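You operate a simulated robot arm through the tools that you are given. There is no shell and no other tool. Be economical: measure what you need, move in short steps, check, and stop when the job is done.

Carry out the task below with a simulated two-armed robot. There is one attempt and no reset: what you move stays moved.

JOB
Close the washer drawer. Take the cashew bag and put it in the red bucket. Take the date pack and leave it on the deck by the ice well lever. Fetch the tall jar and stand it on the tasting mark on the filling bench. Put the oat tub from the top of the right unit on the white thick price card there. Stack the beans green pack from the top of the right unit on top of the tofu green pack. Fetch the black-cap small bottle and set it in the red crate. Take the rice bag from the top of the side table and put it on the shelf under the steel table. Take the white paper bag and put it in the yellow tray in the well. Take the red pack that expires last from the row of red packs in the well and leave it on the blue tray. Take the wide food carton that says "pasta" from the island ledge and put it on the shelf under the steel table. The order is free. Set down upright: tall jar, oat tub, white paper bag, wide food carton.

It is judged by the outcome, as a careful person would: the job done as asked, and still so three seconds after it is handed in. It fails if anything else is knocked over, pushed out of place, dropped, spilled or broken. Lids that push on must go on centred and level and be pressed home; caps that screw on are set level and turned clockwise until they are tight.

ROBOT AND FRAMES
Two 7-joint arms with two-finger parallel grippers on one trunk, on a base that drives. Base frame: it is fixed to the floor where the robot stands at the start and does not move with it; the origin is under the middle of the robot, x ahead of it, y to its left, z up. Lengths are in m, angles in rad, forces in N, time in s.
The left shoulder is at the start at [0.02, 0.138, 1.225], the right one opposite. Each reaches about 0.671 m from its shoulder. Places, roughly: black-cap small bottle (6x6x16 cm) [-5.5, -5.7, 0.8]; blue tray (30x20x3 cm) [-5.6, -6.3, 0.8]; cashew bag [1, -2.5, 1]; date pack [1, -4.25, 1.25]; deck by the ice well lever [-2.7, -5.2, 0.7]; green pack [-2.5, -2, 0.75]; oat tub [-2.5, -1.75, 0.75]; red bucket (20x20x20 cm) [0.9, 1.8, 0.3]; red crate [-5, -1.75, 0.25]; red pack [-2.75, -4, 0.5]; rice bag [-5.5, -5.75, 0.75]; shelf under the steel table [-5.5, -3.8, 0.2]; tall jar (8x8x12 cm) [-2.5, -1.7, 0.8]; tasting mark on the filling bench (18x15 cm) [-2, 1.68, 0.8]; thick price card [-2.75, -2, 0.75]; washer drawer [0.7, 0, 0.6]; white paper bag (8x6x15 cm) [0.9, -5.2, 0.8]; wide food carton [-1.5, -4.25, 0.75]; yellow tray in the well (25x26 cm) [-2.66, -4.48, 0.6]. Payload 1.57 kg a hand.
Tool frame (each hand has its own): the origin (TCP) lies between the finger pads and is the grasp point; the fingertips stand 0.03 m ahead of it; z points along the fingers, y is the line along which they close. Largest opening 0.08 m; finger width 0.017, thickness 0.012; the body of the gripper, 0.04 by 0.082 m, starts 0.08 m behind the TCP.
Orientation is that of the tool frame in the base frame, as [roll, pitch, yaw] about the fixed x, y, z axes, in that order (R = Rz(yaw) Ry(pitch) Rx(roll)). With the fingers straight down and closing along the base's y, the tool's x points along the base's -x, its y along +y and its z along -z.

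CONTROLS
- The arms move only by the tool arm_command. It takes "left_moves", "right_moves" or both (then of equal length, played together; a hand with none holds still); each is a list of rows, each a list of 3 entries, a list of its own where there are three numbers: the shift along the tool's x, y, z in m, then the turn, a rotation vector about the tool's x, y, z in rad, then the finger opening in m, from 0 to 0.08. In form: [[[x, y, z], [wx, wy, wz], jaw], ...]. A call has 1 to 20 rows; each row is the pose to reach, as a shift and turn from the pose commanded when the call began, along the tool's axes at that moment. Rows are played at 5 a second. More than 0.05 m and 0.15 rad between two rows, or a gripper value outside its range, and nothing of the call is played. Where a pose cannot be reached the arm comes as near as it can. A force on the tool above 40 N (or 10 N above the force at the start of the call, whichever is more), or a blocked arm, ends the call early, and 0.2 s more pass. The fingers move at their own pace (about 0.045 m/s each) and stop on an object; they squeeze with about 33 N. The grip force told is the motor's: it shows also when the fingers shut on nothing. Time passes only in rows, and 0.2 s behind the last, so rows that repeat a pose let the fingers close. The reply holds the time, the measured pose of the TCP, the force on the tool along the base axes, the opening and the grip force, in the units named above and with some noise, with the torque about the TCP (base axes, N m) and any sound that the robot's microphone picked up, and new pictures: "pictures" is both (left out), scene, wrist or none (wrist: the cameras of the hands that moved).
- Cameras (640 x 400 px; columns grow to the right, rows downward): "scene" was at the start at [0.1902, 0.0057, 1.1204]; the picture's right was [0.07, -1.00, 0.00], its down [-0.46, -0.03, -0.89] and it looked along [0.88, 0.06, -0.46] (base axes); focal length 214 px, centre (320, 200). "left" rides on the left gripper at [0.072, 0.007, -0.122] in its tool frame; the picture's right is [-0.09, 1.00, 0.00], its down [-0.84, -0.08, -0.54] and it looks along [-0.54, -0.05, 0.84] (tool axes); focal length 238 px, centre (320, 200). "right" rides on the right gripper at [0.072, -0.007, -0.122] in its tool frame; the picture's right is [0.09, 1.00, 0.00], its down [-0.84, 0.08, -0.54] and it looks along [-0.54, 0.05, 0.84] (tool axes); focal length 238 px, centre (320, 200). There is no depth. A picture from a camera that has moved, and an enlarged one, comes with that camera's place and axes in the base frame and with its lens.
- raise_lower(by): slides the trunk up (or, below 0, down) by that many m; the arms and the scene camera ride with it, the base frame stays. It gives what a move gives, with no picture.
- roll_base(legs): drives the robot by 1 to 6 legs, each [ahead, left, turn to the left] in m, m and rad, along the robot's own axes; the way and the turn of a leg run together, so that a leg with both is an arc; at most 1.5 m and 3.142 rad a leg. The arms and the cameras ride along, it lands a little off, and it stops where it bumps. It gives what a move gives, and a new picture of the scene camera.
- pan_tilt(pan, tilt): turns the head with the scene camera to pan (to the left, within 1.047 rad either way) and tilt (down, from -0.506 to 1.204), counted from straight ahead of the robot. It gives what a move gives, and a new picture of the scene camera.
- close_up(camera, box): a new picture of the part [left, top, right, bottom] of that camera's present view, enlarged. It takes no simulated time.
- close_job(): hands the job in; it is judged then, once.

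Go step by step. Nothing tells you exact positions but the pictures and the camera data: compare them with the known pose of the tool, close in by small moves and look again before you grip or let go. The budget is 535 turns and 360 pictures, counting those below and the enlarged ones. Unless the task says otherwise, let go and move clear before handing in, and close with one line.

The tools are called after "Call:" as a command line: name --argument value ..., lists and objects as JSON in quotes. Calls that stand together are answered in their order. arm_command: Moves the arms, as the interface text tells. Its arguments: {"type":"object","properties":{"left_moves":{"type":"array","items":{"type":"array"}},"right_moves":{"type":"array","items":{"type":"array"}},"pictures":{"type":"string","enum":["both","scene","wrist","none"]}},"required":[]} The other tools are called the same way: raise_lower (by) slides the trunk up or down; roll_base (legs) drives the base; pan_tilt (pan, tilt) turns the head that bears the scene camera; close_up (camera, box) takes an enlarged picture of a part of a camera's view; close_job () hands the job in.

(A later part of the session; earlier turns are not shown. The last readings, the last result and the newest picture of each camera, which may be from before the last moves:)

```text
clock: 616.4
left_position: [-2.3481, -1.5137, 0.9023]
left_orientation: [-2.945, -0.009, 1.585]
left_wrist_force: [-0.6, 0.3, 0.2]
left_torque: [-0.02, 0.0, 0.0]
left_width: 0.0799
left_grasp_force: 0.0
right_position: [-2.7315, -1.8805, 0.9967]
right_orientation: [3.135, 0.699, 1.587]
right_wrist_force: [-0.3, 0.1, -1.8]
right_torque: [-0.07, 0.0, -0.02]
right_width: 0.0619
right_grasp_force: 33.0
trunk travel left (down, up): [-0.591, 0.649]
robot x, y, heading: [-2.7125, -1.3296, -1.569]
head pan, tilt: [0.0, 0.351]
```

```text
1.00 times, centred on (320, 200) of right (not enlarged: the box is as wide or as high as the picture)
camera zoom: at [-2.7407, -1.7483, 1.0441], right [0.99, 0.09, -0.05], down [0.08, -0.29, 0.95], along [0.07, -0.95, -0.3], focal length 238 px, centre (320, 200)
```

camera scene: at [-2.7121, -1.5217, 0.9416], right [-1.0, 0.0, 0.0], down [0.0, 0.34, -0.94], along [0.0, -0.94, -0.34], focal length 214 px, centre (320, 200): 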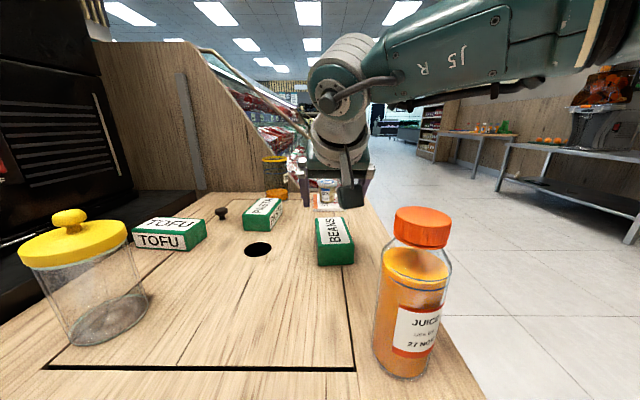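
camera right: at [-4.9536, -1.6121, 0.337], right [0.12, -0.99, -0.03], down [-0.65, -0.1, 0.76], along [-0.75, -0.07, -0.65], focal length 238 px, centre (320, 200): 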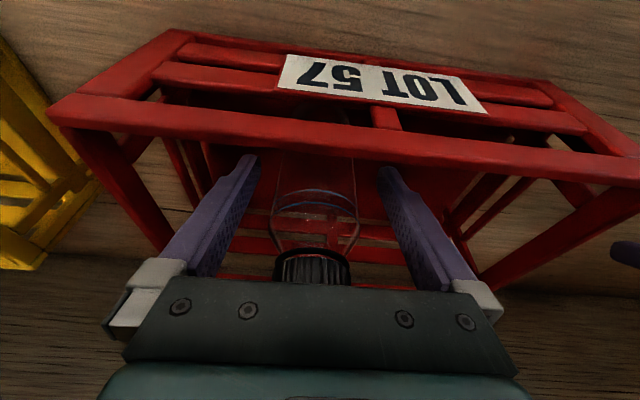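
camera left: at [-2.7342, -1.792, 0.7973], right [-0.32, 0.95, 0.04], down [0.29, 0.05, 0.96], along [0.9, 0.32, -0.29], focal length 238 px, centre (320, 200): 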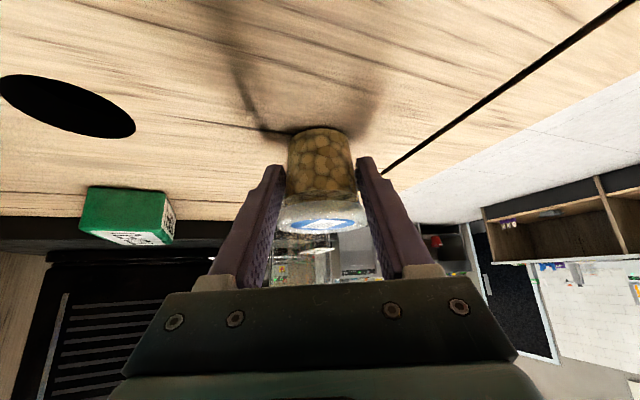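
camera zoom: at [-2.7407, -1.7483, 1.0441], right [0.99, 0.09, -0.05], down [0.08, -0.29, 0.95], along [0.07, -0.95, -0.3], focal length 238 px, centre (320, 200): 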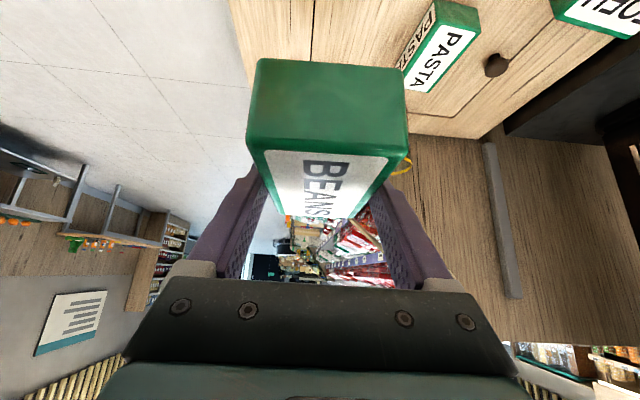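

The pack is held level. I'll back up, turn left a little so the left arm stays away from the machine, and bring the pack over the tofu.

Call:
roll_base --legs '[[-0.15, 0, 0], [0, 0, 0.4], [0.19, 0.02, 0]]'

Call:
close_up --camera "right" --box '[0, 0, 640, 400]'

```text
clock: 620.1
left_position: [-2.2137, -1.3738, 0.9039]
left_orientation: [-2.944, -0.009, 1.984]
left_wrist_force: [0.1, 0.3, 1.1]
left_torque: [0.03, -0.02, 0.02]
left_width: 0.0798
left_grasp_force: 0.1
right_position: [-2.4253, -1.8615, 0.9964]
right_orientation: [3.135, 0.7, 1.98]
right_wrist_force: [0.1, 0.3, -1.6]
right_torque: [0.03, 0.0, -0.02]
right_width: 0.0616
right_grasp_force: 32.7
trunk travel left (down, up): [-0.591, 0.649]
robot x, y, heading: [-2.6237, -1.346, -1.174]
head pan, tilt: [0.0, 0.351]
camera scene: at [-2.5464, -1.5228, 1.1236], right [-0.92, -0.39, 0.0], down [-0.13, 0.32, -0.94], along [0.36, -0.87, -0.34], focal length 214 px, centre (320, 200)
```

scene: 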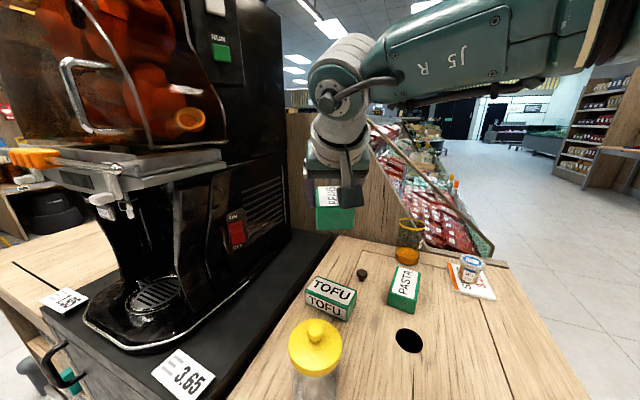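

```text
1.00 times, centred on (320, 200) of right (not enlarged: the box is as wide or as high as the picture)
camera zoom: at [-2.4851, -1.7435, 1.0441], right [0.88, 0.47, -0.05], down [0.18, -0.24, 0.95], along [0.43, -0.85, -0.3], focal length 238 px, centre (320, 200)
```

zoom: 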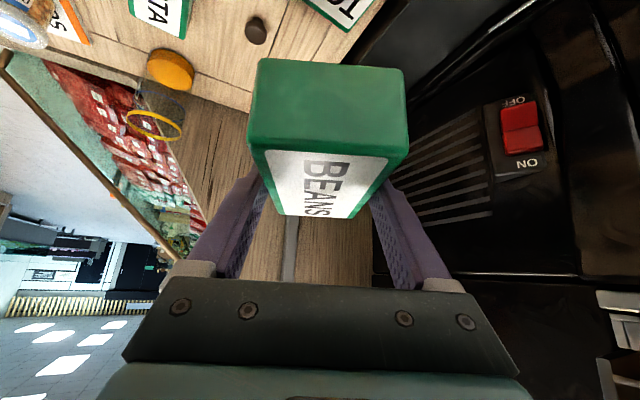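

Tofu centre is at (−2.413, −1.904), and the jar at (−2.458, −1.717). I'll move in and lower part-way, watching that my hand camera clears the jar.

Call:
roll_base --legs '[[0.054, -0.008, 0]]'

Call:
raise_lower --by -0.15

Call:
close_up --camera "scene" --box '[180, 80, 500, 400]'

Call:
close_up --camera "right" --box '[0, 0, 640, 400]'

```text
clock: 621.0
left_position: [-2.1988, -1.4279, 0.9032]
left_orientation: [-2.945, -0.01, 1.981]
left_wrist_force: [-0.6, -0.2, 0.2]
left_torque: [0.01, 0.04, -0.01]
left_width: 0.0797
left_grasp_force: 0.1
right_position: [-2.412, -1.9152, 0.9971]
right_orientation: [3.134, 0.698, 1.981]
right_wrist_force: [0.4, 0.5, -1.9]
right_torque: [0.03, 0.02, 0.03]
right_width: 0.0617
right_grasp_force: 33.6
trunk travel left (down, up): [-0.591, 0.649]
robot x, y, heading: [-2.6086, -1.3977, -1.17]
head pan, tilt: [0.0, 0.351]
camera scene: at [-2.5326, -1.5758, 1.1236], right [-0.92, -0.39, 0.0], down [-0.13, 0.32, -0.94], along [0.36, -0.87, -0.34], focal length 214 px, centre (320, 200)
```

scene: 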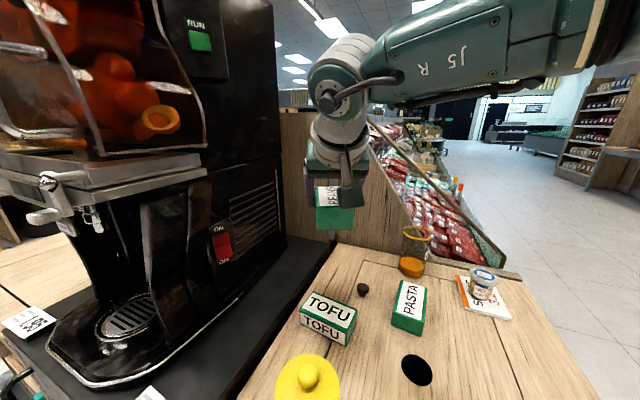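

```text
clock: 622.8
left_position: [-2.1995, -1.428, 0.7533]
left_orientation: [-2.944, -0.008, 1.982]
left_wrist_force: [-0.5, 0.0, 0.6]
left_torque: [0.02, -0.01, -0.01]
left_width: 0.0797
left_grasp_force: 0.0
right_position: [-2.4117, -1.9152, 0.8469]
right_orientation: [3.135, 0.697, 1.984]
right_wrist_force: [0.3, -1.0, -1.1]
right_torque: [-0.01, 0.01, 0.03]
right_width: 0.0617
right_grasp_force: 33.0
trunk travel left (down, up): [-0.441, 0.799]
robot x, y, heading: [-2.6084, -1.3986, -1.174]
head pan, tilt: [0.0, 0.351]
```

```text
1.25 times, centred on (340, 240) of scene
camera zoom: at [-2.5326, -1.5757, 0.9736], right [-0.92, -0.39, 0.0], down [-0.13, 0.32, -0.94], along [0.36, -0.87, -0.34], focal length 268 px, centre (295, 150)
```

zoom: 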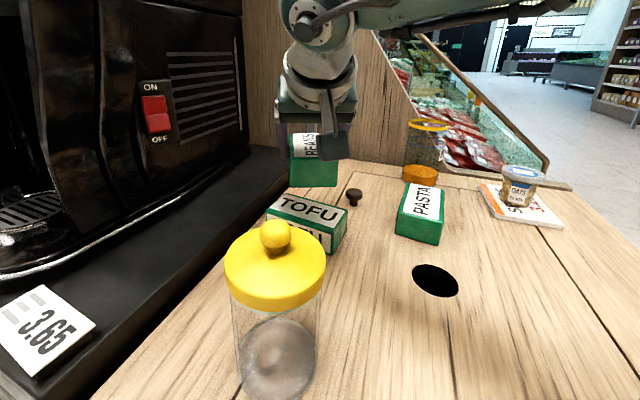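

```text
1.00 times, centred on (320, 200) of right (not enlarged: the box is as wide or as high as the picture)
camera zoom: at [-2.4713, -1.7964, 0.894], right [0.88, 0.47, -0.05], down [0.18, -0.24, 0.95], along [0.43, -0.85, -0.3], focal length 238 px, centre (320, 200)
```

zoom: 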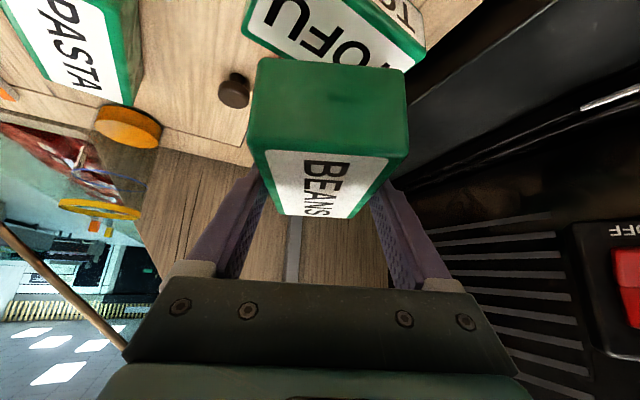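

Beans is above the tofu and the camera clears the jar. Lowering further in small steps.

Call:
raise_lower --by -0.045

Call:
raise_lower --by -0.008

Call:
close_up --camera "scene" --box '[180, 80, 500, 400]'

```text
clock: 623.6
left_position: [-2.2008, -1.4276, 0.7089]
left_orientation: [-2.943, -0.009, 1.981]
left_wrist_force: [-0.3, -1.0, -0.8]
left_torque: [0.02, -0.04, 0.04]
left_width: 0.0801
left_grasp_force: 0.0
right_position: [-2.4105, -1.9145, 0.8014]
right_orientation: [3.135, 0.697, 1.982]
right_wrist_force: [-0.3, -0.8, -2.0]
right_torque: [0.01, 0.0, 0.01]
right_width: 0.0618
right_grasp_force: 33.2
trunk travel left (down, up): [-0.396, 0.844]
robot x, y, heading: [-2.6091, -1.3973, -1.17]
head pan, tilt: [0.0, 0.351]
```

```text
clock: 624.2
left_position: [-2.1995, -1.4273, 0.6989]
left_orientation: [-2.945, -0.009, 1.982]
left_wrist_force: [-0.5, 0.4, 0.1]
left_torque: [-0.03, 0.01, 0.01]
left_width: 0.0799
left_grasp_force: 0.0
right_position: [-2.4114, -1.9142, 0.7944]
right_orientation: [3.135, 0.696, 1.982]
right_wrist_force: [-0.6, 0.0, -1.3]
right_torque: [0.03, -0.04, 0.01]
right_width: 0.0616
right_grasp_force: 33.1
trunk travel left (down, up): [-0.388, 0.852]
robot x, y, heading: [-2.6081, -1.3971, -1.172]
head pan, tilt: [0.0, 0.351]
```

```text
1.25 times, centred on (340, 240) of scene
camera zoom: at [-2.5326, -1.5757, 0.9205], right [-0.92, -0.39, 0.0], down [-0.13, 0.32, -0.94], along [0.36, -0.87, -0.34], focal length 268 px, centre (295, 150)
```

zoom: 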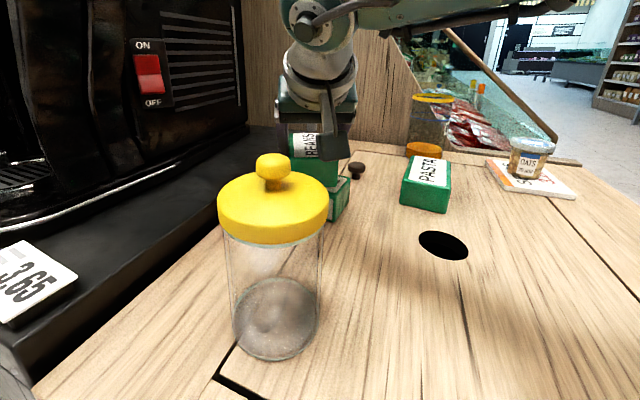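

Call:
raise_lower --by -0.006

Call:
raise_lower --by -0.005

Call:
raise_lower --by -0.005

```text
clock: 624.8
left_position: [-2.2002, -1.4287, 0.6938]
left_orientation: [-2.944, -0.008, 1.981]
left_wrist_force: [-0.6, -0.1, -0.2]
left_torque: [0.01, -0.02, 0.05]
left_width: 0.08
left_grasp_force: 0.0
right_position: [-2.4123, -1.9159, 0.7896]
right_orientation: [3.133, 0.702, 1.982]
right_wrist_force: [-2.2, 2.8, 11.1]
right_torque: [0.52, -0.06, 0.1]
right_width: 0.0616
right_grasp_force: 33.6
trunk travel left (down, up): [-0.382, 0.858]
robot x, y, heading: [-2.6066, -1.3973, -1.168]
head pan, tilt: [0.0, 0.351]
```

```text
clock: 625.3
left_position: [-2.1995, -1.4309, 0.6901]
left_orientation: [-2.945, -0.007, 1.983]
left_wrist_force: [-0.5, -0.2, 0.5]
left_torque: [-0.01, 0.04, -0.03]
left_width: 0.0799
left_grasp_force: 0.1
right_position: [-2.4118, -1.9187, 0.7863]
right_orientation: [3.136, 0.707, 1.984]
right_wrist_force: [-1.6, 3.0, 23.0]
right_torque: [-0.27, -0.07, 0.03]
right_width: 0.062
right_grasp_force: 33.0
trunk travel left (down, up): [-0.377, 0.863]
robot x, y, heading: [-2.6095, -1.3954, -1.17]
head pan, tilt: [0.0, 0.351]
```

```text
clock: 625.9
left_position: [-2.1989, -1.431, 0.684]
left_orientation: [-2.945, -0.007, 1.984]
left_wrist_force: [0.0, -0.2, 0.0]
left_torque: [0.02, -0.02, -0.03]
left_width: 0.0799
left_grasp_force: 0.0
right_position: [-2.4111, -1.9182, 0.7801]
right_orientation: [3.135, 0.703, 1.982]
right_wrist_force: [0.2, -0.8, 21.1]
right_torque: [-0.24, 0.02, 0.05]
right_width: 0.0617
right_grasp_force: 32.4
trunk travel left (down, up): [-0.372, 0.868]
robot x, y, heading: [-2.6072, -1.3965, -1.172]
head pan, tilt: [0.0, 0.351]
```

Contact made. Releasing and rising.

Call:
raise_lower --by 0.005

Call:
arm_command --right_moves '[[[0, 0, 0], [0, 0, 0], 0.07], [[0, 0, 0], [0, 0, 0], 0.08], [[0, 0, 0], [0, 0, 0], 0.08]]' --pictures "none"

Call:
raise_lower --by 0.25

Call:
close_up --camera "scene" --box '[180, 160, 500, 400]'

```text
clock: 626.4
left_position: [-2.1994, -1.4276, 0.6883]
left_orientation: [-2.945, -0.01, 1.983]
left_wrist_force: [-0.3, 0.3, -0.5]
left_torque: [0.01, -0.03, -0.02]
left_width: 0.0801
left_grasp_force: 0.1
right_position: [-2.413, -1.9142, 0.7811]
right_orientation: [3.136, 0.695, 1.982]
right_wrist_force: [-0.2, -0.3, 0.2]
right_torque: [-0.06, -0.1, -0.01]
right_width: 0.0619
right_grasp_force: 33.1
trunk travel left (down, up): [-0.377, 0.863]
robot x, y, heading: [-2.6056, -1.3978, -1.168]
head pan, tilt: [0.0, 0.351]
```

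```text
clock: 627.2
left_position: [-2.2005, -1.4274, 0.6908]
left_orientation: [-2.945, -0.01, 1.983]
left_wrist_force: [-0.1, 0.4, 0.0]
left_torque: [-0.02, -0.04, 0.04]
left_width: 0.0801
left_grasp_force: 0.0
right_position: [-2.4122, -1.9151, 0.7833]
right_orientation: [3.135, 0.698, 1.981]
right_wrist_force: [-0.4, -0.2, -0.3]
right_torque: [0.01, -0.02, 0.0]
right_width: 0.0801
right_grasp_force: 0.1
trunk travel left (down, up): [-0.377, 0.863]
robot x, y, heading: [-2.6053, -1.3978, -1.17]
head pan, tilt: [0.0, 0.351]
```

```text
clock: 629.8
left_position: [-2.2002, -1.4274, 0.9386]
left_orientation: [-2.944, -0.008, 1.982]
left_wrist_force: [-0.9, -0.6, 0.7]
left_torque: [0.0, 0.0, 0.0]
left_width: 0.0801
left_grasp_force: 0.1
right_position: [-2.4129, -1.9151, 1.0337]
right_orientation: [3.135, 0.699, 1.982]
right_wrist_force: [-0.8, -0.4, -1.0]
right_torque: [0.05, 0.02, 0.0]
right_width: 0.0801
right_grasp_force: 0.0
trunk travel left (down, up): [-0.627, 0.613]
robot x, y, heading: [-2.6058, -1.3963, -1.173]
head pan, tilt: [0.0, 0.351]
```

```text
1.67 times, centred on (340, 280) of scene
camera zoom: at [-2.5326, -1.5758, 1.1595], right [-0.92, -0.39, 0.0], down [-0.13, 0.32, -0.94], along [0.36, -0.87, -0.34], focal length 358 px, centre (287, 67)
```

zoom: 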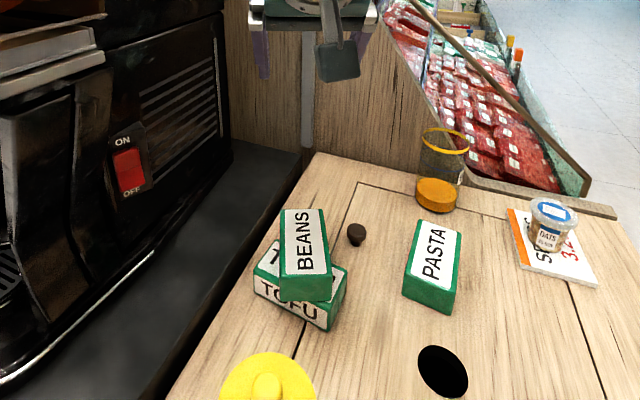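

Beans is stacked on the tofu. Now the jar: I'll back off and bring the right hand to a near-horizontal pose to grip its body below the lid.

Call:
roll_base --legs '[[-0.35, 0, 0]]'

Call:
arm_command --right_moves '[[[0, 0, 0], [0, -0.14, 0], 0.08], [[0, 0, 0], [0, -0.28, 0], 0.08], [[0, 0, 0], [0, -0.42, 0], 0.08]]' --pictures "none"

Call:
raise_lower --by -0.25

Call:
close_up --camera "right" --box '[0, 0, 640, 400]'

Call:
close_up --camera "scene" --box '[120, 80, 520, 330]'

```text
clock: 632.0
left_position: [-2.336, -1.1045, 0.9392]
left_orientation: [-2.944, -0.008, 1.986]
left_wrist_force: [-0.2, -0.8, 0.0]
left_torque: [0.0, -0.02, 0.02]
left_width: 0.0799
left_grasp_force: 0.0
right_position: [-2.5479, -1.5934, 1.0331]
right_orientation: [3.134, 0.701, 1.984]
right_wrist_force: [0.3, -0.1, 0.4]
right_torque: [-0.01, 0.01, 0.0]
right_width: 0.0802
right_grasp_force: 0.1
trunk travel left (down, up): [-0.627, 0.613]
robot x, y, heading: [-2.7454, -1.0762, -1.17]
head pan, tilt: [0.0, 0.351]
camera scene: at [-2.6685, -1.2535, 1.1596], right [-0.92, -0.39, 0.0], down [-0.13, 0.32, -0.94], along [0.37, -0.86, -0.34], focal length 214 px, centre (320, 200)
```

scene: 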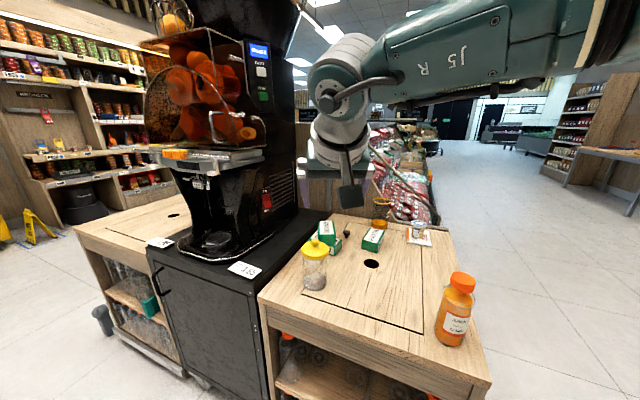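

```text
clock: 632.8
left_position: [-2.3351, -1.106, 0.9399]
left_orientation: [-2.943, -0.009, 1.983]
left_wrist_force: [-0.4, 0.7, -0.3]
left_torque: [-0.05, -0.03, -0.02]
left_width: 0.0798
left_grasp_force: 0.0
right_position: [-2.5473, -1.5936, 1.0329]
right_orientation: [3.128, 1.12, 1.977]
right_wrist_force: [1.0, -0.3, -1.0]
right_torque: [0.03, -0.01, -0.03]
right_width: 0.0799
right_grasp_force: 0.1
trunk travel left (down, up): [-0.627, 0.613]
robot x, y, heading: [-2.7435, -1.0765, -1.168]
head pan, tilt: [0.0, 0.351]
```

```text
clock: 635.4
left_position: [-2.3364, -1.1044, 0.6887]
left_orientation: [-2.944, -0.008, 1.984]
left_wrist_force: [0.5, 0.0, -0.2]
left_torque: [0.0, 0.0, 0.06]
left_width: 0.0801
left_grasp_force: 0.1
right_position: [-2.5483, -1.5941, 0.7819]
right_orientation: [3.13, 1.119, 1.978]
right_wrist_force: [-0.6, 0.0, -0.3]
right_torque: [0.02, 0.02, -0.04]
right_width: 0.0799
right_grasp_force: 0.1
trunk travel left (down, up): [-0.377, 0.863]
robot x, y, heading: [-2.7427, -1.0765, -1.169]
head pan, tilt: [0.0, 0.351]
```

```text
1.00 times, centred on (320, 200) of right (not enlarged: the box is as wide or as high as the picture)
camera zoom: at [-2.6094, -1.4674, 0.7716], right [0.89, 0.44, -0.08], down [0.02, 0.14, 0.99], along [0.45, -0.89, 0.12], focal length 238 px, centre (320, 200)
```

zoom: 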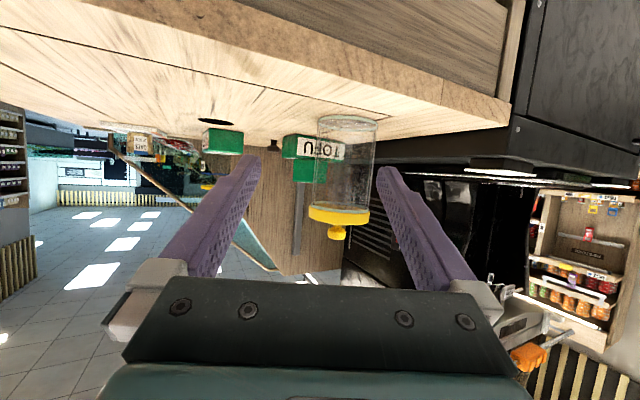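

```text
1.60 times, centred on (320, 205) of scene
camera zoom: at [-2.6684, -1.2536, 0.9096], right [-0.92, -0.39, 0.0], down [-0.13, 0.32, -0.94], along [0.37, -0.86, -0.34], focal length 343 px, centre (320, 192)
```

zoom: 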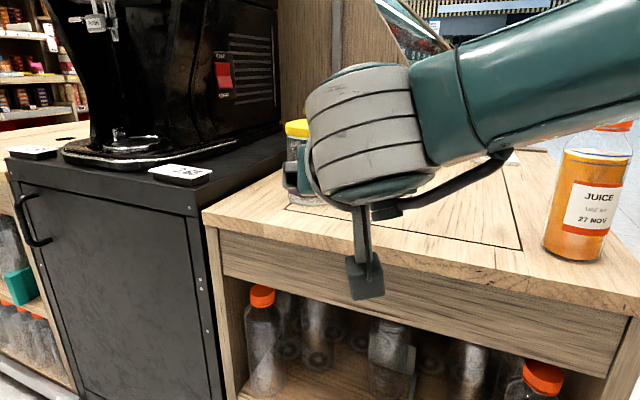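

The jar is about 7 cm wide, so it fits. I'll shift left 3.6 cm, advance 9 cm, and re-check the alignment.

Call:
roll_base --legs '[[0, 0.036, 0], [0.08, 0, 0]]'

Call:
close_up --camera "right" --box '[0, 0, 640, 400]'

```text
clock: 636.9
left_position: [-2.2731, -1.1635, 0.6892]
left_orientation: [-2.943, -0.008, 1.986]
left_wrist_force: [0.1, -0.4, -0.3]
left_torque: [0.05, -0.02, 0.02]
left_width: 0.08
left_grasp_force: 0.0
right_position: [-2.4834, -1.6527, 0.7831]
right_orientation: [3.13, 1.117, 1.978]
right_wrist_force: [0.1, 0.4, -0.5]
right_torque: [0.01, 0.03, 0.02]
right_width: 0.08
right_grasp_force: 0.1
trunk travel left (down, up): [-0.377, 0.863]
robot x, y, heading: [-2.6792, -1.1344, -1.167]
head pan, tilt: [0.0, 0.351]
camera scene: at [-2.6045, -1.3129, 0.9096], right [-0.92, -0.39, 0.0], down [-0.13, 0.32, -0.94], along [0.37, -0.86, -0.34], focal length 214 px, centre (320, 200)
```

scene: 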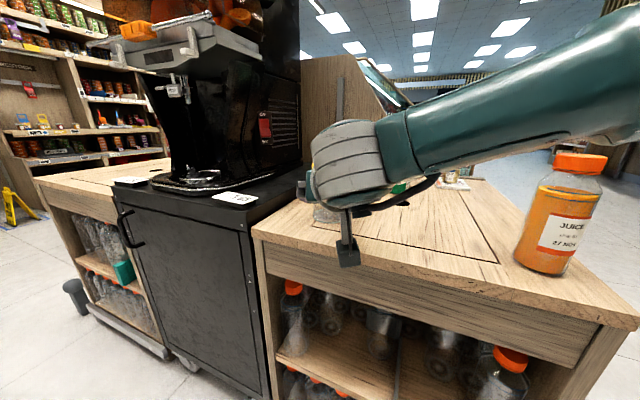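

```text
1.00 times, centred on (320, 200) of right (not enlarged: the box is as wide or as high as the picture)
camera zoom: at [-2.5457, -1.5268, 0.7716], right [0.89, 0.44, -0.08], down [0.02, 0.14, 0.99], along [0.45, -0.89, 0.12], focal length 238 px, centre (320, 200)
```

zoom: 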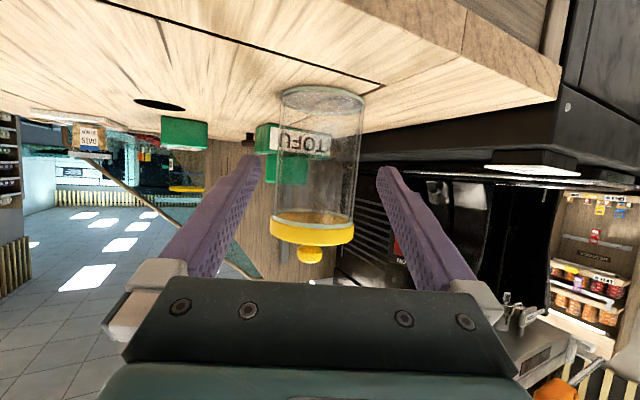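

Centred. Advancing 5.7 cm, then gripping.

Call:
roll_base --legs '[[0.057, 0, 0]]'

Call:
close_up --camera "right" --box '[0, 0, 640, 400]'

```text
clock: 637.9
left_position: [-2.2511, -1.2167, 0.6893]
left_orientation: [-2.945, -0.009, 1.982]
left_wrist_force: [0.7, -0.2, -0.7]
left_torque: [0.04, 0.0, -0.01]
left_width: 0.0799
left_grasp_force: 0.2
right_position: [-2.4612, -1.7048, 0.782]
right_orientation: [3.131, 1.118, 1.977]
right_wrist_force: [-0.2, -0.3, -0.1]
right_torque: [-0.01, -0.01, 0.05]
right_width: 0.08
right_grasp_force: 0.0
trunk travel left (down, up): [-0.377, 0.863]
robot x, y, heading: [-2.6588, -1.1847, -1.171]
head pan, tilt: [0.0, 0.351]
camera scene: at [-2.5825, -1.3651, 0.9097], right [-0.92, -0.39, 0.0], down [-0.13, 0.32, -0.94], along [0.37, -0.87, -0.34], focal length 214 px, centre (320, 200)
```

scene: 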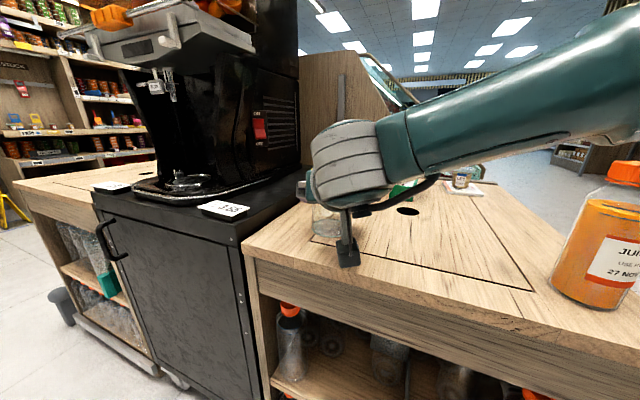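

```text
1.00 times, centred on (320, 200) of right (not enlarged: the box is as wide or as high as the picture)
camera zoom: at [-2.5238, -1.579, 0.7716], right [0.89, 0.44, -0.08], down [0.02, 0.14, 0.99], along [0.45, -0.89, 0.12], focal length 238 px, centre (320, 200)
```

zoom: 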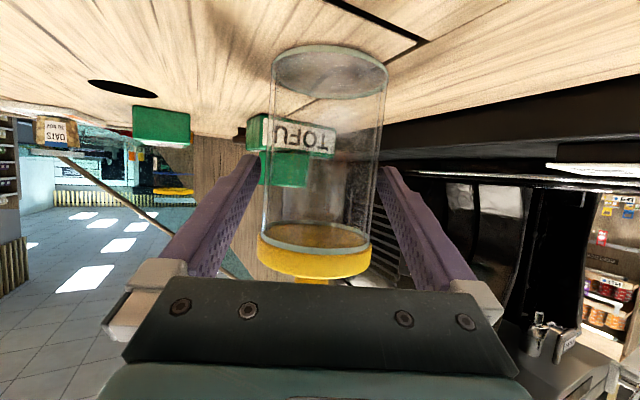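

The jar is between the fingers, axis at the grasp point. Closing and lifting.

Call:
arm_command --right_moves '[[[0, 0, 0], [0, 0, 0], 0.075], [[0, 0, 0], [0, 0, 0], 0.065], [[0, 0, 0], [0, 0, 0], 0.05], [[0, 0, 0], [0, 0, 0], 0.03], [[0, 0, 0], [0, 0, 0], 0.0], [[0, 0, 0], [0, 0, 0], 0.0]]' --pictures "none"

Call:
raise_lower --by 0.1

Call:
close_up --camera "right" --box '[0, 0, 640, 400]'

```text
clock: 639.3
left_position: [-2.2503, -1.2165, 0.6887]
left_orientation: [-2.944, -0.009, 1.983]
left_wrist_force: [0.0, -0.1, 0.8]
left_torque: [-0.04, 0.0, 0.02]
left_width: 0.08
left_grasp_force: 0.0
right_position: [-2.4623, -1.7049, 0.7837]
right_orientation: [3.13, 1.119, 1.978]
right_wrist_force: [-0.6, 2.1, 0.7]
right_torque: [-0.03, -0.1, 0.02]
right_width: 0.07
right_grasp_force: 32.9
trunk travel left (down, up): [-0.377, 0.863]
robot x, y, heading: [-2.6549, -1.1876, -1.169]
head pan, tilt: [0.0, 0.351]
```

```text
clock: 640.6
left_position: [-2.2497, -1.2167, 0.7895]
left_orientation: [-2.944, -0.009, 1.982]
left_wrist_force: [0.1, -0.1, -0.3]
left_torque: [-0.01, 0.04, 0.03]
left_width: 0.08
left_grasp_force: 0.2
right_position: [-2.4627, -1.7025, 0.8814]
right_orientation: [3.131, 1.119, 1.977]
right_wrist_force: [-0.2, -0.3, -1.7]
right_torque: [0.07, 0.03, 0.01]
right_width: 0.0682
right_grasp_force: 32.1
trunk travel left (down, up): [-0.477, 0.763]
robot x, y, heading: [-2.6579, -1.1825, -1.176]
head pan, tilt: [0.0, 0.351]
```

```text
1.00 times, centred on (320, 200) of right (not enlarged: the box is as wide or as high as the picture)
camera zoom: at [-2.5242, -1.578, 0.8711], right [0.89, 0.44, -0.08], down [0.02, 0.14, 0.99], along [0.45, -0.89, 0.12], focal length 238 px, centre (320, 200)
```

zoom: 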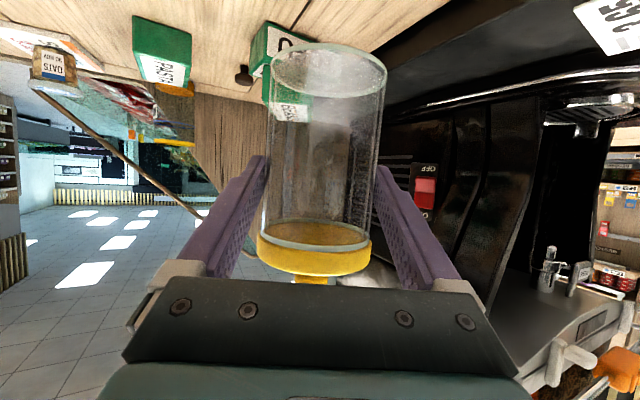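

The jar is held. I'll back away, turn north and head to the filling bench.

Call:
roll_base --legs '[[-0.6, 0, 0], [0, 0, 1.4], [0, 0, 1.345], [1.1, 0, 0]]'

Call:
raise_lower --by 0.2

Call:
pan_tilt --pan 0.0 --tilt 0.45

```text
clock: 656.0
left_position: [-3.2595, 0.6459, 0.7891]
left_orientation: [-2.944, -0.008, -1.558]
left_wrist_force: [0.0, 0.4, -0.4]
left_torque: [-0.01, 0.01, -0.03]
left_width: 0.08
left_grasp_force: 0.1
right_position: [-2.8752, 1.0147, 0.8829]
right_orientation: [3.132, 1.12, -1.563]
right_wrist_force: [-0.1, 0.1, -2.7]
right_torque: [-0.04, -0.01, -0.05]
right_width: 0.068
right_grasp_force: 32.9
trunk travel left (down, up): [-0.477, 0.763]
robot x, y, heading: [-2.8924, 0.4622, 1.579]
head pan, tilt: [0.0, 0.351]
camera scene: at [-2.8968, 0.654, 1.0095], right [1.0, 0.0, 0.0], down [0.0, -0.34, -0.94], along [0.0, 0.94, -0.34], focal length 214 px, centre (320, 200)
```

scene: 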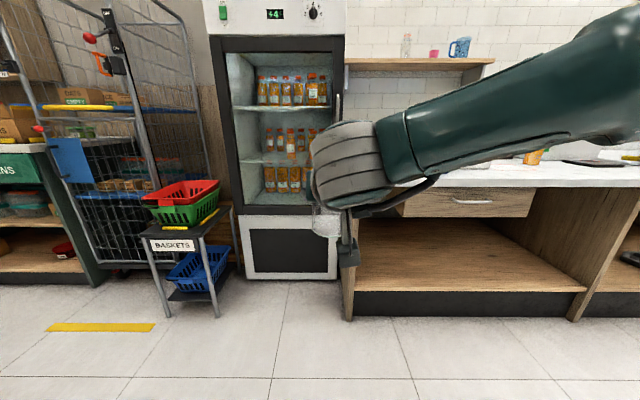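

```text
clock: 658.1
left_position: [-3.2589, 0.6458, 0.9888]
left_orientation: [-2.944, -0.011, -1.557]
left_wrist_force: [-0.7, 0.3, 0.5]
left_torque: [-0.01, -0.02, 0.0]
left_width: 0.0799
left_grasp_force: 0.0
right_position: [-2.8752, 1.0149, 1.0813]
right_orientation: [3.131, 1.117, -1.562]
right_wrist_force: [0.1, 0.4, -2.3]
right_torque: [-0.05, -0.02, 0.03]
right_width: 0.068
right_grasp_force: 32.3
trunk travel left (down, up): [-0.677, 0.563]
robot x, y, heading: [-2.8976, 0.4609, 1.57]
head pan, tilt: [0.0, 0.351]
```

```text
clock: 658.8
left_position: [-3.259, 0.6461, 0.9885]
left_orientation: [-2.943, -0.009, -1.556]
left_wrist_force: [-0.2, 1.2, 0.0]
left_torque: [0.03, 0.01, 0.0]
left_width: 0.0798
left_grasp_force: 0.0
right_position: [-2.8756, 1.014, 1.0814]
right_orientation: [3.132, 1.118, -1.561]
right_wrist_force: [0.6, -0.3, -2.3]
right_torque: [-0.05, -0.02, 0.0]
right_width: 0.0679
right_grasp_force: 32.2
trunk travel left (down, up): [-0.677, 0.563]
robot x, y, heading: [-2.896, 0.464, 1.574]
head pan, tilt: [0.0, 0.45]
camera scene: at [-2.8968, 0.6528, 1.2003], right [1.0, 0.0, 0.0], down [0.0, -0.44, -0.9], along [0.0, 0.9, -0.44], focal length 214 px, centre (320, 200)
```

scene: 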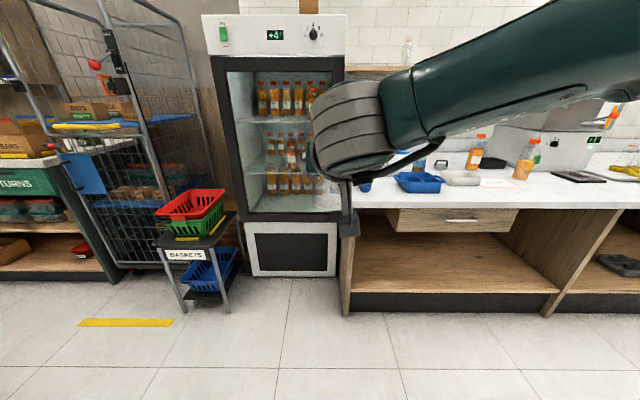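

The bench starts just right of the fridge. I'll slide right past the mark so I can see it to my left.

Call:
roll_base --legs '[[0, -1.15, 0]]'

Call:
close_up --camera "scene" --box '[120, 100, 440, 300]'

```text
clock: 664.7
left_position: [-2.1056, 0.6446, 0.9891]
left_orientation: [-2.945, -0.008, -1.572]
left_wrist_force: [0.5, 1.1, -0.1]
left_torque: [0.02, 0.0, 0.01]
left_width: 0.0801
left_grasp_force: 0.1
right_position: [-1.7169, 1.008, 1.0813]
right_orientation: [3.132, 1.117, -1.577]
right_wrist_force: [-0.1, -0.5, -3.0]
right_torque: [-0.04, 0.03, 0.0]
right_width: 0.068
right_grasp_force: 33.2
trunk travel left (down, up): [-0.677, 0.563]
robot x, y, heading: [-1.7461, 0.4546, 1.557]
head pan, tilt: [0.0, 0.45]
camera scene: at [-1.7439, 0.6464, 1.2003], right [1.0, -0.01, 0.0], down [-0.01, -0.44, -0.9], along [0.01, 0.9, -0.44], focal length 214 px, centre (320, 200)
```

scene: 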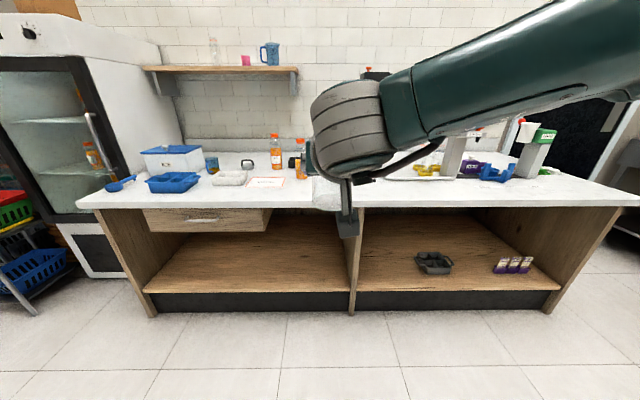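

```text
2.00 times, centred on (280, 200) of scene
camera zoom: at [-1.7439, 0.6464, 1.2003], right [1.0, -0.01, 0.0], down [-0.01, -0.44, -0.9], along [0.01, 0.9, -0.44], focal length 429 px, centre (400, 200)
```

zoom: 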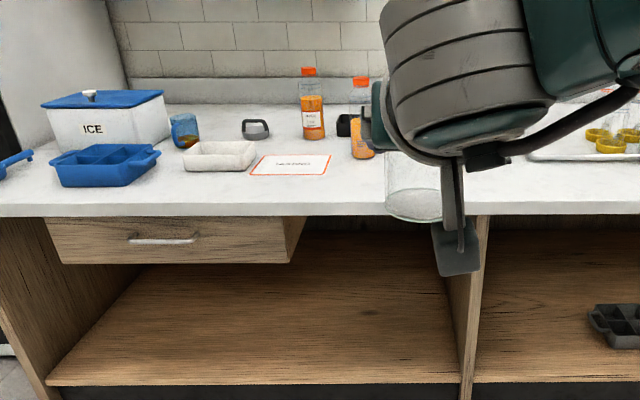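

The TASTING mark is centred at about (−2.007, 1.675). I'll drive so the jar is above it, at a safe height.

Call:
roll_base --legs '[[0, 0.285, 0.013], [0.6, 0, 0]]'

Call:
close_up --camera "right" --box '[0, 0, 640, 400]'

```text
clock: 669.7
left_position: [-2.3902, 1.2504, 0.9883]
left_orientation: [-2.945, -0.01, -1.563]
left_wrist_force: [0.3, -0.2, 0.0]
left_torque: [-0.01, -0.03, 0.0]
left_width: 0.0801
left_grasp_force: 0.2
right_position: [-2.0055, 1.6148, 1.0818]
right_orientation: [3.129, 1.117, -1.57]
right_wrist_force: [0.1, -0.6, -3.4]
right_torque: [-0.08, 0.03, -0.02]
right_width: 0.0679
right_grasp_force: 32.7
trunk travel left (down, up): [-0.677, 0.563]
robot x, y, heading: [-2.0258, 1.0603, 1.57]
head pan, tilt: [0.0, 0.45]
camera scene: at [-2.0292, 1.2535, 1.2003], right [1.0, -0.01, 0.0], down [0.0, -0.44, -0.9], along [0.01, 0.9, -0.44], focal length 214 px, centre (320, 200)
```

scene: 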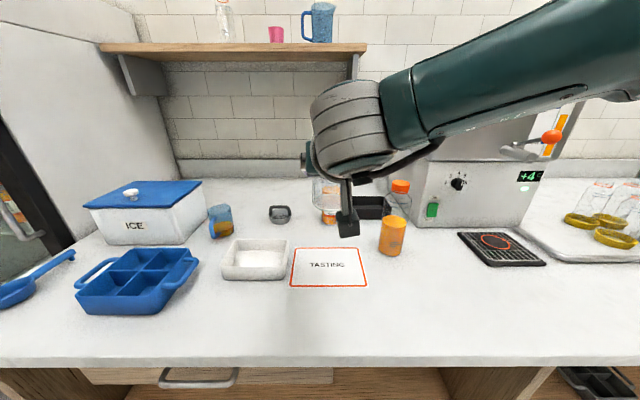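

```text
1.00 times, centred on (320, 200) of right (not enlarged: the box is as wide or as high as the picture)
camera zoom: at [-1.9959, 1.4734, 1.0709], right [-1.0, -0.05, -0.08], down [-0.07, -0.12, 0.99], along [-0.06, 0.99, 0.12], focal length 238 px, centre (320, 200)
```

zoom: 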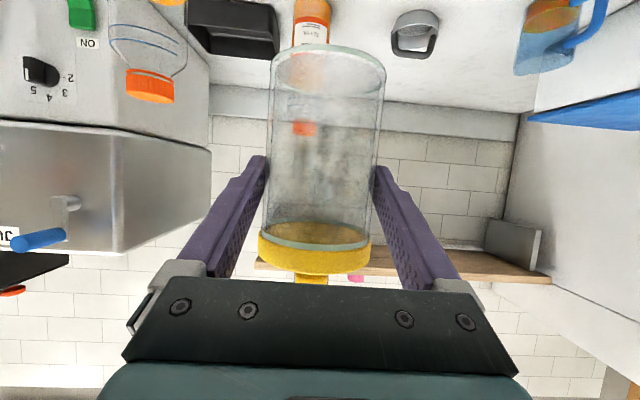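

The mark is at (−2.003, 1.679), z≈0.796. Aligning and lowering.

Call:
roll_base --legs '[[0.058, -0.003, 0]]'

Call:
raise_lower --by -0.19

Call:
close_up --camera "scene" --box '[180, 80, 500, 320]'

Call:
close_up --camera "right" --box '[0, 0, 640, 400]'

```text
clock: 670.6
left_position: [-2.3877, 1.3067, 0.9884]
left_orientation: [-2.943, -0.01, -1.564]
left_wrist_force: [-0.8, 0.4, 0.1]
left_torque: [0.02, 0.01, -0.01]
left_width: 0.0798
left_grasp_force: 0.0
right_position: [-2.0024, 1.6719, 1.0815]
right_orientation: [3.13, 1.118, -1.57]
right_wrist_force: [0.5, -0.2, -2.7]
right_torque: [-0.11, -0.02, 0.01]
right_width: 0.0681
right_grasp_force: 32.9
trunk travel left (down, up): [-0.677, 0.563]
robot x, y, heading: [-2.0257, 1.1239, 1.559]
head pan, tilt: [0.0, 0.45]
camera scene: at [-2.026, 1.311, 1.2003], right [1.0, -0.01, 0.0], down [0.0, -0.44, -0.9], along [0.0, 0.9, -0.44], focal length 214 px, centre (320, 200)
```

scene: 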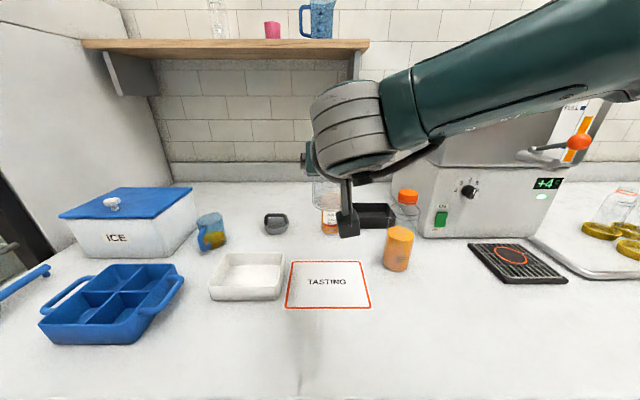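

```text
clock: 672.7
left_position: [-2.3876, 1.3058, 0.7998]
left_orientation: [-2.944, -0.01, -1.565]
left_wrist_force: [-0.7, -0.9, 0.1]
left_torque: [-0.01, 0.01, -0.03]
left_width: 0.0799
left_grasp_force: 0.1
right_position: [-2.0017, 1.6723, 0.8921]
right_orientation: [3.13, 1.116, -1.57]
right_wrist_force: [-0.3, 0.7, -3.6]
right_torque: [-0.11, -0.03, 0.02]
right_width: 0.0679
right_grasp_force: 32.9
trunk travel left (down, up): [-0.487, 0.753]
robot x, y, heading: [-2.0251, 1.1176, 1.566]
head pan, tilt: [0.0, 0.45]
```

```text
1.67 times, centred on (340, 200) of scene
camera zoom: at [-2.026, 1.311, 1.0103], right [1.0, -0.01, 0.0], down [0.0, -0.44, -0.9], along [0.0, 0.9, -0.44], focal length 358 px, centre (287, 200)
```

zoom: 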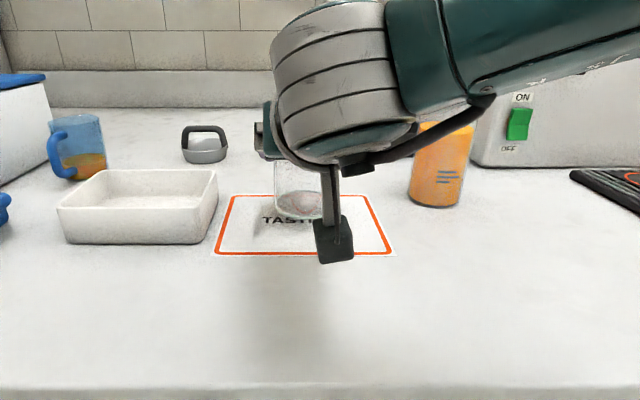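

```text
1.00 times, centred on (320, 200) of right (not enlarged: the box is as wide or as high as the picture)
camera zoom: at [-1.9928, 1.5308, 0.8808], right [-1.0, -0.05, -0.08], down [-0.07, -0.12, 0.99], along [-0.06, 0.99, 0.12], focal length 238 px, centre (320, 200)
```

zoom: 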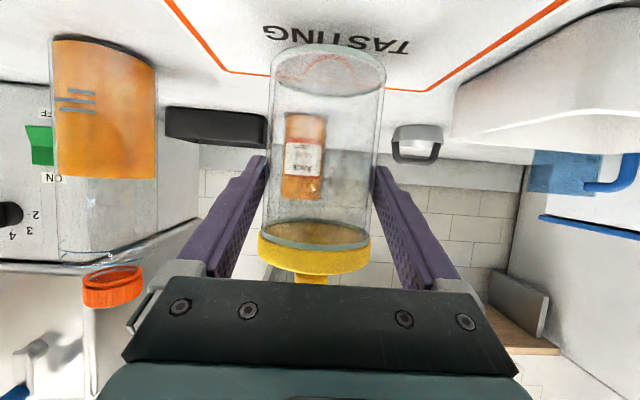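

The jar's base is centred on the mark with about a centimetre left. Lowering gently.

Call:
raise_lower --by -0.008

Call:
raise_lower --by -0.005

Call:
raise_lower --by -0.005

```text
clock: 673.3
left_position: [-2.389, 1.3065, 0.7908]
left_orientation: [-2.943, -0.012, -1.563]
left_wrist_force: [-1.1, -0.4, 0.5]
left_torque: [0.01, 0.0, -0.01]
left_width: 0.08
left_grasp_force: 0.2
right_position: [-2.0011, 1.6722, 0.8833]
right_orientation: [3.131, 1.117, -1.57]
right_wrist_force: [-0.2, -0.1, -2.9]
right_torque: [-0.09, 0.01, -0.02]
right_width: 0.0681
right_grasp_force: 33.8
trunk travel left (down, up): [-0.479, 0.761]
robot x, y, heading: [-2.0226, 1.1221, 1.564]
head pan, tilt: [0.0, 0.45]
```

```text
clock: 673.8
left_position: [-2.3873, 1.308, 0.7862]
left_orientation: [-2.945, -0.012, -1.562]
left_wrist_force: [-0.2, 0.6, 0.1]
left_torque: [-0.02, 0.0, -0.02]
left_width: 0.0798
left_grasp_force: 0.0
right_position: [-2.0013, 1.673, 0.878]
right_orientation: [3.131, 1.117, -1.569]
right_wrist_force: [0.4, -0.3, -2.3]
right_torque: [-0.08, 0.04, -0.03]
right_width: 0.068
right_grasp_force: 32.4
trunk travel left (down, up): [-0.474, 0.766]
robot x, y, heading: [-2.0249, 1.1214, 1.565]
head pan, tilt: [0.0, 0.45]
```

```text
clock: 674.4
left_position: [-2.3876, 1.3079, 0.781]
left_orientation: [-2.943, -0.009, -1.564]
left_wrist_force: [0.1, -0.2, -0.2]
left_torque: [-0.02, 0.01, 0.02]
left_width: 0.0803
left_grasp_force: 0.0
right_position: [-2.0018, 1.674, 0.8745]
right_orientation: [3.131, 1.121, -1.569]
right_wrist_force: [1.0, -1.7, 2.7]
right_torque: [-0.18, -0.1, -0.07]
right_width: 0.0682
right_grasp_force: 33.1
trunk travel left (down, up): [-0.469, 0.771]
robot x, y, heading: [-2.025, 1.1217, 1.563]
head pan, tilt: [0.0, 0.45]
```

Call:
raise_lower --by -0.003

Call:
arm_command --right_moves '[[[0, 0, 0], [0, 0, 0], 0.072], [[0, 0, 0], [0, 0, 0], 0.077], [[0, 0, 0], [0, 0, 0], 0.08], [[0, 0, 0], [0, 0, 0], 0.08]]' --pictures "wrist"

```text
clock: 674.9
left_position: [-2.3885, 1.3075, 0.7783]
left_orientation: [-2.944, -0.009, -1.565]
left_wrist_force: [-1.5, 0.0, 0.0]
left_torque: [-0.02, 0.01, 0.01]
left_width: 0.0799
left_grasp_force: 0.2
right_position: [-2.0026, 1.6746, 0.8733]
right_orientation: [3.131, 1.124, -1.567]
right_wrist_force: [-0.7, -5.6, 17.8]
right_torque: [0.15, -0.31, -0.06]
right_width: 0.0682
right_grasp_force: 33.4
trunk travel left (down, up): [-0.466, 0.774]
robot x, y, heading: [-2.0266, 1.1227, 1.564]
head pan, tilt: [0.0, 0.45]
```

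```text
clock: 675.9
left_position: [-2.3877, 1.3082, 0.7781]
left_orientation: [-2.945, -0.009, -1.561]
left_wrist_force: [0.2, -0.6, 0.5]
left_torque: [0.02, 0.01, -0.01]
left_width: 0.0801
left_grasp_force: 0.0
right_position: [-2.002, 1.6732, 0.8709]
right_orientation: [3.129, 1.118, -1.569]
right_wrist_force: [-0.8, -0.5, -0.2]
right_torque: [0.01, 0.01, 0.0]
right_width: 0.0799
right_grasp_force: 0.0
trunk travel left (down, up): [-0.466, 0.774]
robot x, y, heading: [-2.0254, 1.1212, 1.561]
head pan, tilt: [0.0, 0.45]
camera right: at [-1.9928, 1.5311, 0.8599], right [-1.0, -0.05, -0.08], down [-0.07, -0.12, 0.99], along [-0.06, 0.99, 0.12], focal length 238 px, centre (320, 200)
```

right: 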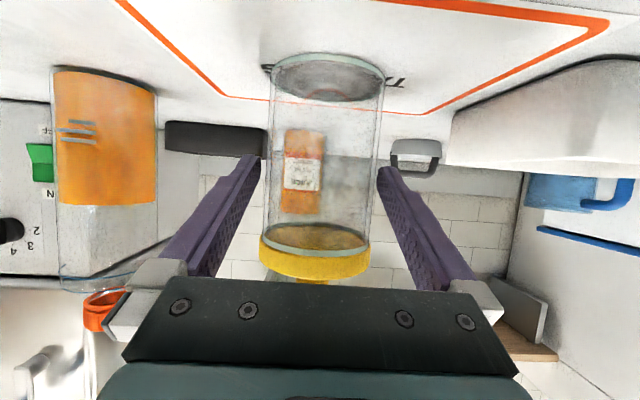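

The jar stands on the mark. Backing straight out.

Call:
roll_base --legs '[[-0.15, 0, 0], [-0.35, 0, 0]]'

Call:
close_up --camera "scene" --box '[180, 100, 440, 280]'

```text
clock: 679.1
left_position: [-2.3888, 0.8085, 0.7786]
left_orientation: [-2.943, -0.009, -1.565]
left_wrist_force: [0.0, -0.3, 1.1]
left_torque: [0.06, -0.04, 0.03]
left_width: 0.0801
left_grasp_force: 0.0
right_position: [-2.0031, 1.1739, 0.8717]
right_orientation: [3.131, 1.116, -1.571]
right_wrist_force: [-0.1, 0.4, 0.9]
right_torque: [0.03, 0.01, 0.0]
right_width: 0.0801
right_grasp_force: 0.0
trunk travel left (down, up): [-0.466, 0.774]
robot x, y, heading: [-2.028, 0.6246, 1.563]
head pan, tilt: [0.0, 0.45]
camera scene: at [-2.0284, 0.8124, 0.9893], right [1.0, -0.01, 0.0], down [0.0, -0.44, -0.9], along [0.01, 0.9, -0.44], focal length 214 px, centre (320, 200)
```

scene: 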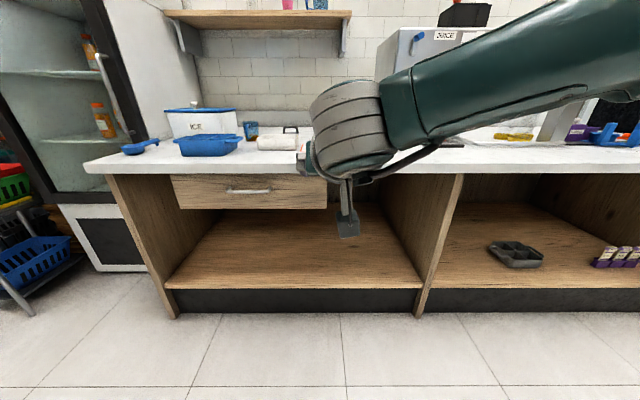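

```text
2.22 times, centred on (310, 190) of scene
camera zoom: at [-2.0284, 0.8124, 0.9893], right [1.0, -0.01, 0.0], down [0.0, -0.44, -0.9], along [0.01, 0.9, -0.44], focal length 477 px, centre (342, 222)
```

zoom: 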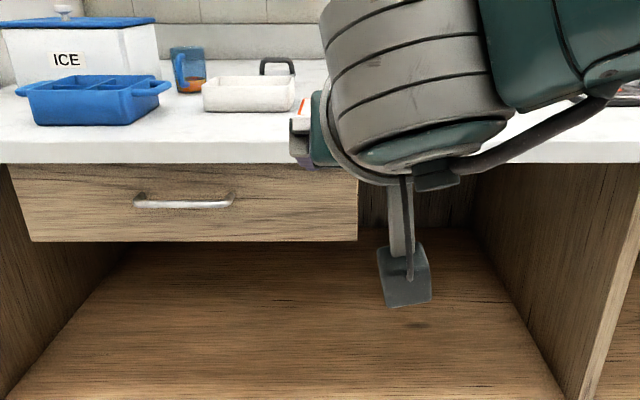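

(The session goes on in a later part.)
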